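You operate a simulated robot arm through the tools that you are given. There is no shell and no other tool. Be economical: measure what you need, move in short steps, check, and stop when the job is done.

Carry out the task below with a simulated robot arm. There is one attempt and no reset: what you move stays moved.

TASK
Stack the can marked "C7" from the top of the packing bench on top of the can labelled "D5".

It is judged by the outcome, as a careful person would: the job done as asked, and still so three seconds after it is handed in. It fails if anything else is knocked over, pushed out of place, dropped, spilled or broken.

THE ROBOT
A 6-joint arm with a two-finger parallel gripper, fixed in place. Base frame: the origin is at the foot of the arm, x ahead of it, y to its left, z up; the work surface is at about z = 860. Lengths are in mm, angles in degrees, forces in N, time in s.
With the tool pointing down near the work surface it reaches from about 260 to 680 mm from the base axis. Its first joint turns from -66.0 to 66.0 degrees. Payload 2.9 kg.
Tool frame: the origin (TCP) lies between the finger pads and is the grasp point; the fingertips stand 30 mm ahead of it; z points along the fingers, y is the line along which they close. The gripper opens to 110 mm. The fingers are 20 mm wide and 10 mm thick; the gripper's body (48 by 112 mm) begins 55 mm behind the TCP.
Orientation is that of the tool frame in the base frame, as [roll, pitch, yaw] about the fixed x, y, z axes, in that order (R = Rz(yaw) Ry(pitch) Rx(roll)). With the fingers straight down and closing along the base's y, the tool's x points along the base's -x, its y along +y and its z along -z.

THE INTERFACE
- The arm moves only by the tool send_rows. Its argument "targets" is a list of rows, each an object (a shift or turn left out is 0, a gripper value left out holds the last) with "travel": the shift along the tool's x, y, z in units of 40 mm (1.0 is 40 mm), a list of three; "yaw": the turn about the tool's z in units of 8 degrees (1.0 is 8 degrees). In form: [{"travel": [x, y, z], "yaw": yaw}, ...]. A call has 1 to 12 rows; each row shifts and turns the commanded pose from where the row before left it, along the tool's axes as they then stand. "gripper" is the closure in counts, from 0 (fully open) to 255 (shut), set as the call begins (left out, the last holds). A call with a number of a shift or a turn outside -1 to 1 is refused whole. A row lasts 0.2 s, in which the tool goes at most 50 mm and 8.6 degrees; a call with a longer step from one row to the next is refused whole, and so is a gripper value outside its range. A pose out of reach is approached as far as the arm can. The call stops where the force on the tool passes 40 N (or 10 N more than at its start, if that is more) or the arm is blocked; 0.2 s more then pass. The fingers move at their own pace (about 108 mm/s each) and stop on an object; they squeeze with about 25 N. The grip force told is the motor's: it shows also when the fingers shut on nothing. Time passes only in rows, and 0.2 s behind the last, so rows that do not move let the fingers close. It gives the time, the measured TCP pose, the force on the tool (base axes), the opening and the grip force at its end, in the units of the frame above (readings bear some noise).
- Cameras (640 x 400 px; columns grow to the right, rows downward): "scene" is fixed at [80, 430.2, 1415.3]; the picture's right is [-0.80, -0.60, 0.00], its down [-0.20, 0.27, -0.94] and it looks along [0.57, -0.75, -0.33] (base axes); focal length 354 px, centre (320, 200). "wrist" rides on the gripper at [-36, 0, -57] in the tool frame; the picture's right is [0.00, -1.00, 0.00], its down [0.97, 0.00, -0.24] and it looks along [0.24, 0.00, 0.97] (tool axes); focal length 218 px, centre (320, 200).
- grab_frame(camera): a new picture of that camera. No time passes.
- pixel_to_xyz(camera, pixels): for up to 12 pixels [column, row] of the newest picture of that camera ("zoom" is the newest enlarged one), the place [x, y, z] in the base frame of the surface seen there, good to about 3 mm, but the place of the scene camera against the robot may be out by one fixed shift of up to 12 mm in any direction. No time passes.
- close_up(camera, box): a new picture of the part [left, top, right, bottom] of that camera's present view, enlarged. No time passes.
- sign_off(): hands the job in; it is judged then, once.

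Work in short steps. Measure before you move; look again where a grasp or a placing could have gone wrong, and mend it. You have 60 turns and 26 pictures in all, the two below and enlarged ones among them. Open the gripper and draw the arm clear of the work before you hand the job in, unless the task says otherwise; then end with one line.

The tools are called after "Emit:" by a JSON object that holds its "api" and its "payload". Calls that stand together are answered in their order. send_rows: Moves the arm, as the interface text tells. Its arguments: {"type":"object","properties":{"targets":{"type":"array"},"gripper":{"type":"number"}},"required":["targets"]} The other tools are called the same way: grab_frame (camera) takes a picture; pixel_to_xyz (camera, pixels) gives the place of the surface under pixels of a picture; close_up (camera, box) takes an enlarged picture of a part of a camera's view; sign_off () hands the job in.

At the start:

```text
time: 0.0
position: [428.8, -162.5, 1207.7]
orientation: [-179.9, 0.0, -179.9]
wrist_force: [0.0, -0.6, -0.9]
grip_width: 110.2
grip_force: 0.0
```

scene: 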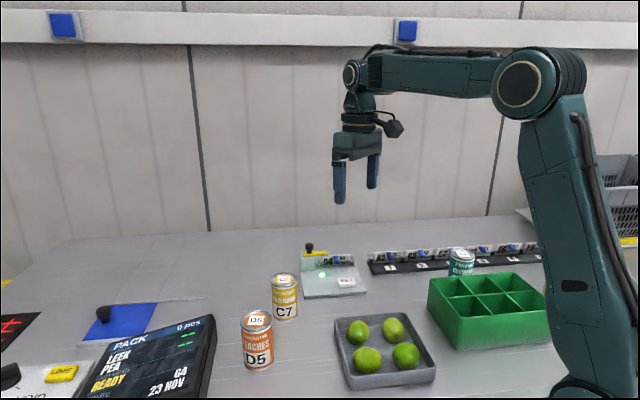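
wrist: 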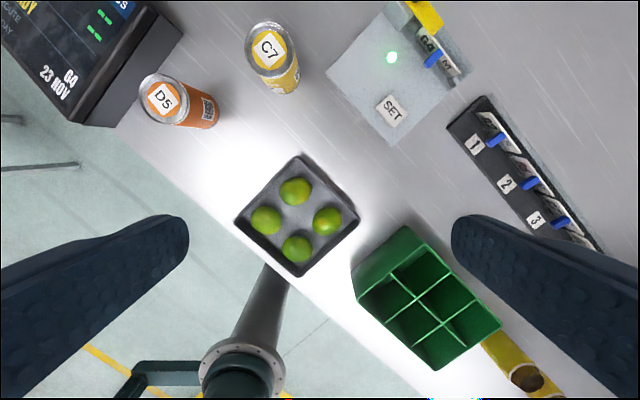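

The wrist picture shows can C7's lid near (270,47) and D5's lid near (163,98). I measure both, in both cameras.

Emit:
{"api": "pixel_to_xyz", "payload": {"camera": "wrist", "pixels": [[268, 46], [247, 48], [289, 45], [267, 24], [271, 69], [163, 98], [139, 100], [187, 98], [163, 76], [163, 121], [220, 140], [300, 120]]}}

Emit:
{"api": "pixel_to_xyz", "payload": {"camera": "scene", "pixels": [[285, 278], [285, 300], [257, 318], [257, 345], [285, 318], [257, 367]]}}

Emit:
{"api": "close_up", "payload": {"camera": "wrist", "box": [110, 0, 350, 150]}}

```text
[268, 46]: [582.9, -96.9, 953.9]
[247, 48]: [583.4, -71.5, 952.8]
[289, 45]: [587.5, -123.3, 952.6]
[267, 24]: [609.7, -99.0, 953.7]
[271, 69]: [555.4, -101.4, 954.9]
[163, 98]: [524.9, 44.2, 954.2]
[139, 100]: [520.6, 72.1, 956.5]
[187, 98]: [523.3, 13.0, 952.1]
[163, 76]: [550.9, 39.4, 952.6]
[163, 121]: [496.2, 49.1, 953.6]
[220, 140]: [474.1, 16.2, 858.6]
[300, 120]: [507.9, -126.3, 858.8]
```

```text
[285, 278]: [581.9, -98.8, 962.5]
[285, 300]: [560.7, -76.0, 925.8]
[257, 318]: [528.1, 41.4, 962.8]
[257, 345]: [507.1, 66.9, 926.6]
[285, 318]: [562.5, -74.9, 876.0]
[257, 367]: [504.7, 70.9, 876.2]
```

```text
2.67 times, centred on (230, 75) of wrist
```

zoom: 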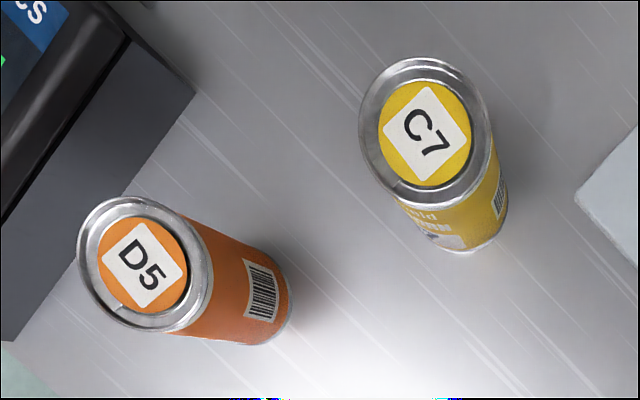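

I refine the lid centres from the zoom (C7 at about (425,132), D5 at about (145,265)) and check the heights of the screen and the SET panel.

Emit:
{"api": "pixel_to_xyz", "payload": {"camera": "zoom", "pixels": [[425, 132], [364, 125], [488, 130], [420, 61], [430, 203], [145, 265], [82, 265], [208, 262], [145, 200], [150, 328], [590, 190], [150, 60]]}}

Emit:
{"api": "pixel_to_xyz", "payload": {"camera": "scene", "pixels": [[213, 318], [150, 345], [309, 245], [320, 262], [310, 285], [305, 257], [215, 330]]}}

```text
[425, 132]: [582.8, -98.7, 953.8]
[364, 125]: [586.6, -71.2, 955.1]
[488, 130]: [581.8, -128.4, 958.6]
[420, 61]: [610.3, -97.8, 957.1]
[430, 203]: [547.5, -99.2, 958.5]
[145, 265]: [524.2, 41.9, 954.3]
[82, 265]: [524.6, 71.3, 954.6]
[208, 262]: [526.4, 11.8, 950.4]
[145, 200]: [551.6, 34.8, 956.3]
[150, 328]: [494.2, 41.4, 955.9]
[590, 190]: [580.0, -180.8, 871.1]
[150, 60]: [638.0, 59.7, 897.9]
```

```text
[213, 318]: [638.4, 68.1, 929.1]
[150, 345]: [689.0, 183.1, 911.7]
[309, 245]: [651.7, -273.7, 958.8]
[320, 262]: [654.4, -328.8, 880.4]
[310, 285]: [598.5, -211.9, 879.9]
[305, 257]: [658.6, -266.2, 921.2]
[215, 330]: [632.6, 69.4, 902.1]
```

C7's centre is about (580,-99), D5's (523.5,41.5), lids at about z 956, with the low panel clear of the fingers. I move above C7 to z about 1060 and look.

Emit:
{"api": "send_rows", "payload": {"targets": [{"travel": [-0.63, 0.2625, 0.615]}, {"travel": [-0.63, 0.2625, 0.615]}, {"travel": [-0.63, 0.2625, 0.615]}, {"travel": [-0.63, 0.2625, 0.615]}, {"travel": [-0.63, 0.2625, 0.615]}, {"travel": [-0.63, 0.2625, 0.615]}, {}], "gripper": 0}}

Emit:
{"api": "grab_frame", "payload": {"camera": "wrist"}}

```text
time: 1.6
position: [578.7, -100.1, 1059.5]
orientation: [-180.0, 0.0, -180.0]
wrist_force: [-0.2, 0.4, 0.6]
grip_width: 110.0
grip_force: 0.0
```

```text
22 pictures are left
```

wrist: 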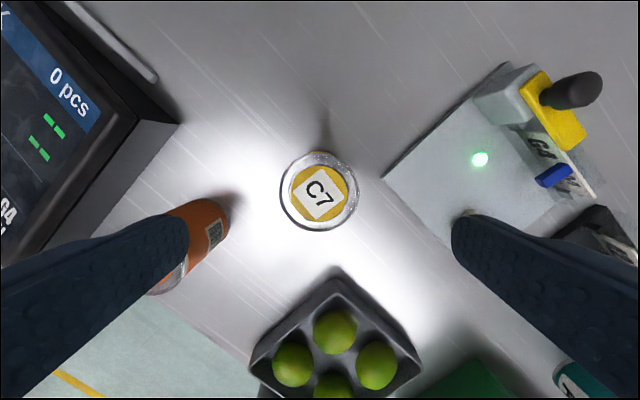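

The lid is now centred near (319,191). I re-measure its edges.

Emit:
{"api": "pixel_to_xyz", "payload": {"camera": "wrist", "pixels": [[319, 191], [282, 191], [355, 191], [319, 155], [319, 227]]}}

```text
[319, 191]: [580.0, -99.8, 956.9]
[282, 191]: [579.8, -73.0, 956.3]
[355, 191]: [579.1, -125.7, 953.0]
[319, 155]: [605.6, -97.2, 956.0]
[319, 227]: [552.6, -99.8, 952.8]
```

The centre agrees with the TCP to within 1 mm. I go straight down to TCP z about 925.

Emit:
{"api": "send_rows", "payload": {"targets": [{"travel": [-0.02, 0.01, 0.84]}, {"travel": [0, 0, 0.84]}, {"travel": [0, 0, 0.84]}, {"travel": [0, 0, 0.5]}, {"travel": [0, 0, 0.34]}, {}]}}

```text
time: 3.0
position: [580.0, -99.1, 925.0]
orientation: [180.0, 0.0, -180.0]
wrist_force: [-0.1, -0.3, 0.9]
grip_width: 109.9
grip_force: 0.1
```

At height with no contact; now close the fingers.

Emit:
{"api": "send_rows", "payload": {"targets": [{}, {}, {}, {}], "gripper": 255}}

```text
time: 4.0
position: [579.5, -98.4, 924.4]
orientation: [180.0, 0.0, 180.0]
wrist_force: [-0.2, -1.9, 0.8]
grip_width: 59.6
grip_force: 25.2
```

The fingers hold at 59.6 mm with 25 N. I lift by 130 mm and look.

Emit:
{"api": "send_rows", "payload": {"targets": [{"travel": [0, 0, -0.3]}, {"travel": [0, 0, -0.7]}, {"travel": [0, 0, -0.75]}, {"travel": [0, 0, -0.75]}, {"travel": [0, 0, -0.75]}, {}]}}

Emit:
{"api": "grab_frame", "payload": {"camera": "scene"}}

Emit:
{"api": "grab_frame", "payload": {"camera": "wrist"}}

```text
time: 5.4
position: [579.8, -96.0, 1056.1]
orientation: [179.9, -0.1, -180.0]
wrist_force: [0.8, -0.7, -2.7]
grip_width: 59.8
grip_force: 24.8
```

```text
21 pictures are left
```

scene: 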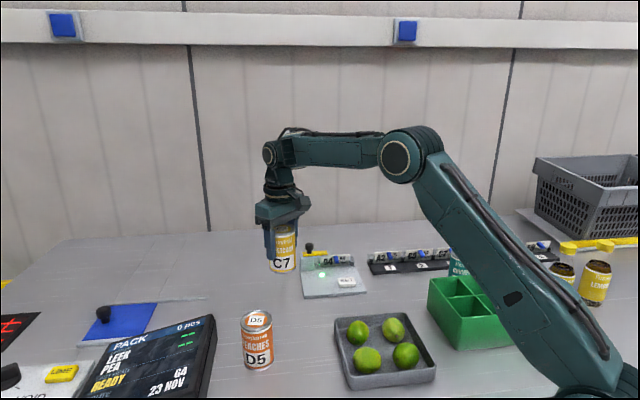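

```text
20 pictures are left
```

wrist: 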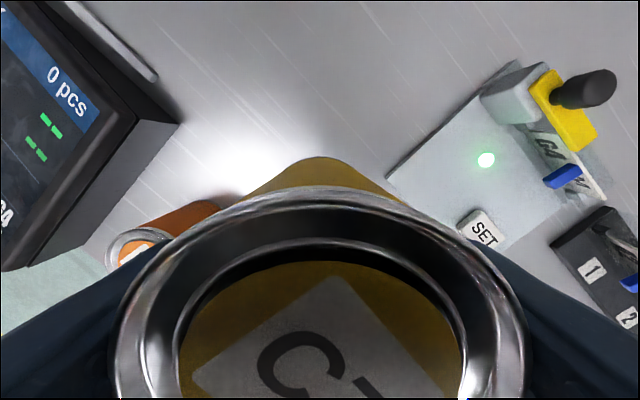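

C7 is held upright and D5 is undisturbed. To refine D5's position I move to about (440,42,1070), so the wrist camera sees D5's lid ahead of the held can.

Emit:
{"api": "send_rows", "payload": {"targets": [{"travel": [0.3, 0.3, -0.2]}, {"travel": [0.5, 0.5, -0.15]}, {"travel": [0.5, 0.5, 0]}, {"travel": [0.5, 0.5, 0]}, {"travel": [0.5, 0.5, 0]}, {"travel": [0.5, 0.5, 0]}, {"travel": [0.4, 0.4, 0]}, {"travel": [0.3, 0.25, 0]}, {}, {}]}}

Emit:
{"api": "grab_frame", "payload": {"camera": "wrist"}}

```text
time: 7.6
position: [442.4, 40.1, 1069.4]
orientation: [180.0, -0.1, -180.0]
wrist_force: [-0.3, 0.7, -3.3]
grip_width: 59.5
grip_force: 25.9
```

```text
19 pictures are left
```

wrist: 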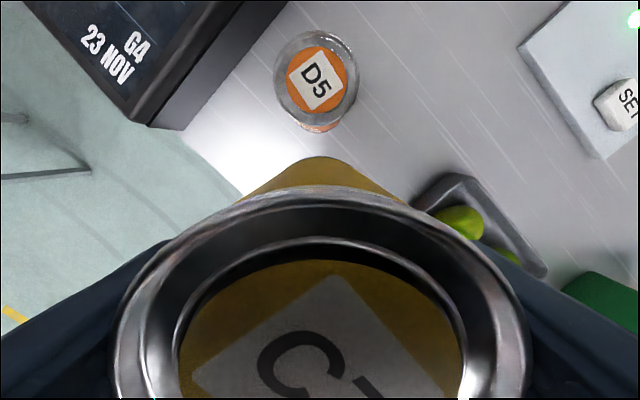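

D5's lid is visible near (316,78). I measure its rim, and the held can's rim near (330,190).

Emit:
{"api": "pixel_to_xyz", "payload": {"camera": "wrist", "pixels": [[316, 79], [278, 79], [355, 79], [315, 36], [318, 122], [320, 190], [122, 350], [522, 350], [320, 162], [320, 300]]}}

Emit:
{"api": "close_up", "payload": {"camera": "wrist", "box": [236, 20, 396, 140]}}

```text
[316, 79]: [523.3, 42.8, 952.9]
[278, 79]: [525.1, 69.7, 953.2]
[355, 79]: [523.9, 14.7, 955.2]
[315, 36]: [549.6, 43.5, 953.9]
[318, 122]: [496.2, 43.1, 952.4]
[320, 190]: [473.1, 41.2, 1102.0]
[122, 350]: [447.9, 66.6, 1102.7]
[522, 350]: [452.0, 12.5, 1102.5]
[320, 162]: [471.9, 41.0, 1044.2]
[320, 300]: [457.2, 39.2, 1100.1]
```

```text
3.33 times, centred on (316, 80) of wrist
```

zoom: 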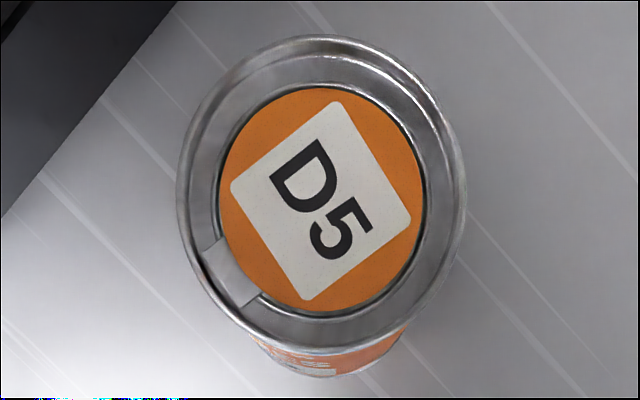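

D5's centre is (523.2,42.8) and the held can's centre matches the TCP. I move over D5 at this height (can bottom about 1004, lid about 956).

Emit:
{"api": "send_rows", "payload": {"targets": [{"travel": [-0.3, 0, 0]}, {"travel": [-0.5, 0.03, 0]}, {"travel": [-0.5, 0.03, 0]}, {"travel": [-0.5, 0, 0]}, {"travel": [-0.22, 0, 0]}, {}, {}]}}

```text
time: 9.2
position: [522.9, 41.9, 1069.4]
orientation: [180.0, 0.0, 180.0]
wrist_force: [0.0, 0.2, -3.3]
grip_width: 59.7
grip_force: 25.0
```

Aligned to within 1 mm; I nudge y and lower by 40 mm to about 1029, then read the pose and look.

Emit:
{"api": "send_rows", "payload": {"targets": [{"travel": [0, 0.02, 0.4]}, {"travel": [0, 0, 0.4]}, {"travel": [0, 0, 0.2]}, {}, {}]}}

Emit:
{"api": "close_up", "payload": {"camera": "scene", "box": [160, 200, 360, 390]}}

```text
time: 10.4
position: [522.1, 42.5, 1028.1]
orientation: [-179.9, 0.0, -180.0]
wrist_force: [-0.1, 0.9, -2.8]
grip_width: 59.4
grip_force: 24.7
```

```text
2.11 times, centred on (260, 295) of scene
```

zoom: 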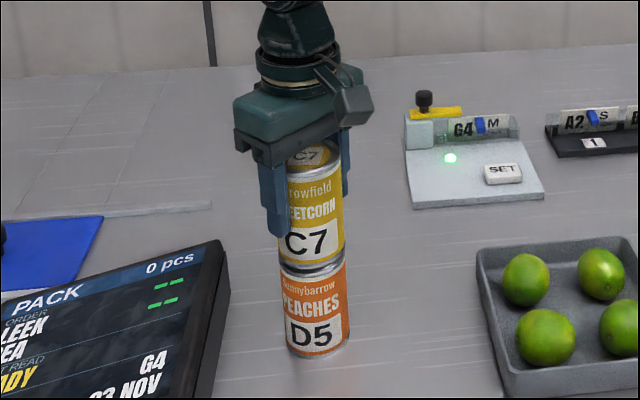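

The scene view shows C7 just above D5. I zoom in to check the side alignment at the joint.

Emit:
{"api": "close_up", "payload": {"camera": "scene", "box": [230, 265, 290, 375]}}

```text
3.64 times, centred on (260, 320) of scene
```

zoom: 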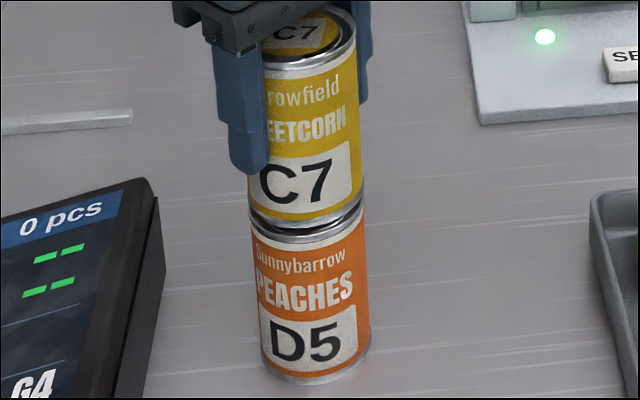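

The edges line up. I lower in small steps by 6 mm, watching the force.

Emit:
{"api": "send_rows", "payload": {"targets": [{"travel": [-0.02, 0, 0.05]}, {"travel": [0, 0, 0.05]}, {"travel": [0, 0, 0.05]}, {}]}}

```text
time: 11.4
position: [523.1, 42.7, 1021.5]
orientation: [-180.0, -0.1, -180.0]
wrist_force: [0.5, -0.6, -1.8]
grip_width: 59.5
grip_force: 25.3
```

Still about 2-3 N of weight carried; lower another 1 mm.

Emit:
{"api": "send_rows", "payload": {"targets": [{"travel": [0, 0, 0.025]}, {}]}}

```text
time: 12.0
position: [522.5, 43.0, 1022.6]
orientation: [-179.9, 0.2, 179.9]
wrist_force: [-3.3, -1.9, 7.7]
grip_width: 59.8
grip_force: 25.0
```

Contact is made (force rose to +7.7 N). I ease up slightly to relieve the press.

Emit:
{"api": "send_rows", "payload": {"targets": [{"travel": [0, 0, -0.015]}, {}]}}

```text
time: 12.6
position: [523.4, 43.6, 1024.0]
orientation: [-179.9, 0.1, -180.0]
wrist_force: [-0.7, 0.7, 9.3]
grip_width: 59.5
grip_force: 25.1
```

Emit:
{"api": "send_rows", "payload": {"targets": [{"travel": [0, 0, -0.015]}, {}, {}]}}

Emit:
{"api": "close_up", "payload": {"camera": "scene", "box": [230, 265, 290, 375]}}

```text
time: 13.4
position: [522.1, 42.9, 1022.3]
orientation: [-180.0, 0.0, 180.0]
wrist_force: [-2.1, 0.8, 6.2]
grip_width: 59.7
grip_force: 24.9
```

```text
3.64 times, centred on (260, 320) of scene
```

zoom: 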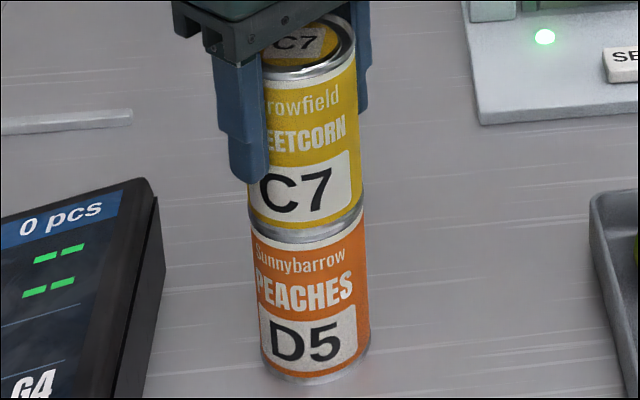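

C7 sits on D5's rim with a light press and the joint is closed. I open the gripper part-way (to about 85 mm).

Emit:
{"api": "send_rows", "payload": {"targets": [{}, {}, {}], "gripper": 60}}

Emit:
{"api": "close_up", "payload": {"camera": "scene", "box": [200, 240, 320, 380]}}

```text
time: 14.2
position: [523.1, 43.1, 1021.9]
orientation: [-179.9, -0.1, 180.0]
wrist_force: [-0.1, 0.0, 0.4]
grip_width: 84.0
grip_force: 0.0
```

```text
2.86 times, centred on (260, 310) of scene
```

zoom: 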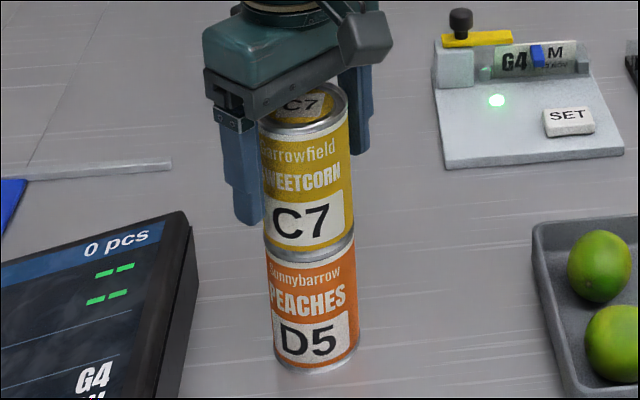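

The stack stands free. I raise straight up 160 mm, then draw back along -x.

Emit:
{"api": "send_rows", "payload": {"targets": [{"travel": [0, 0, -0.3]}, {"travel": [0, 0, -0.6]}, {"travel": [0, 0, -0.8]}, {"travel": [0, 0, -0.8]}, {"travel": [0, 0, -0.8]}, {"travel": [0, 0, -0.7]}, {"travel": [0.6, -0.6, 0]}, {"travel": [0.6, -0.6, 0]}, {"travel": [0.6, -0.6, 0]}, {"travel": [0.4, -0.6, 0]}, {}]}}

Emit:
{"api": "grab_frame", "payload": {"camera": "scene"}}

Emit:
{"api": "grab_frame", "payload": {"camera": "wrist"}}

```text
time: 16.6
position: [435.2, -52.0, 1182.9]
orientation: [-180.0, -0.1, -180.0]
wrist_force: [0.8, -0.3, -0.3]
grip_width: 84.3
grip_force: 0.1
```

```text
13 pictures are left
```

scene: 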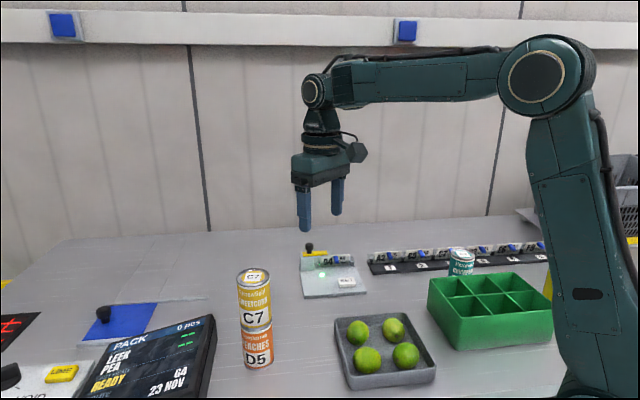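

```text
12 pictures are left
```

wrist: 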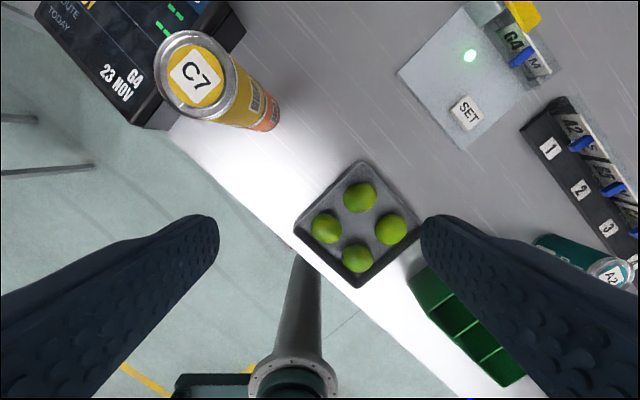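

The stack stands straight, nothing else has moved, and the arm is clear with the gripper open. I hand the job in.

Emit:
{"api": "sign_off", "payload": {}}

```text
The job is handed in.
```

Can C7 is stacked on top of can D5; the stack was standing straight with nothing else moved when I handed the job in.
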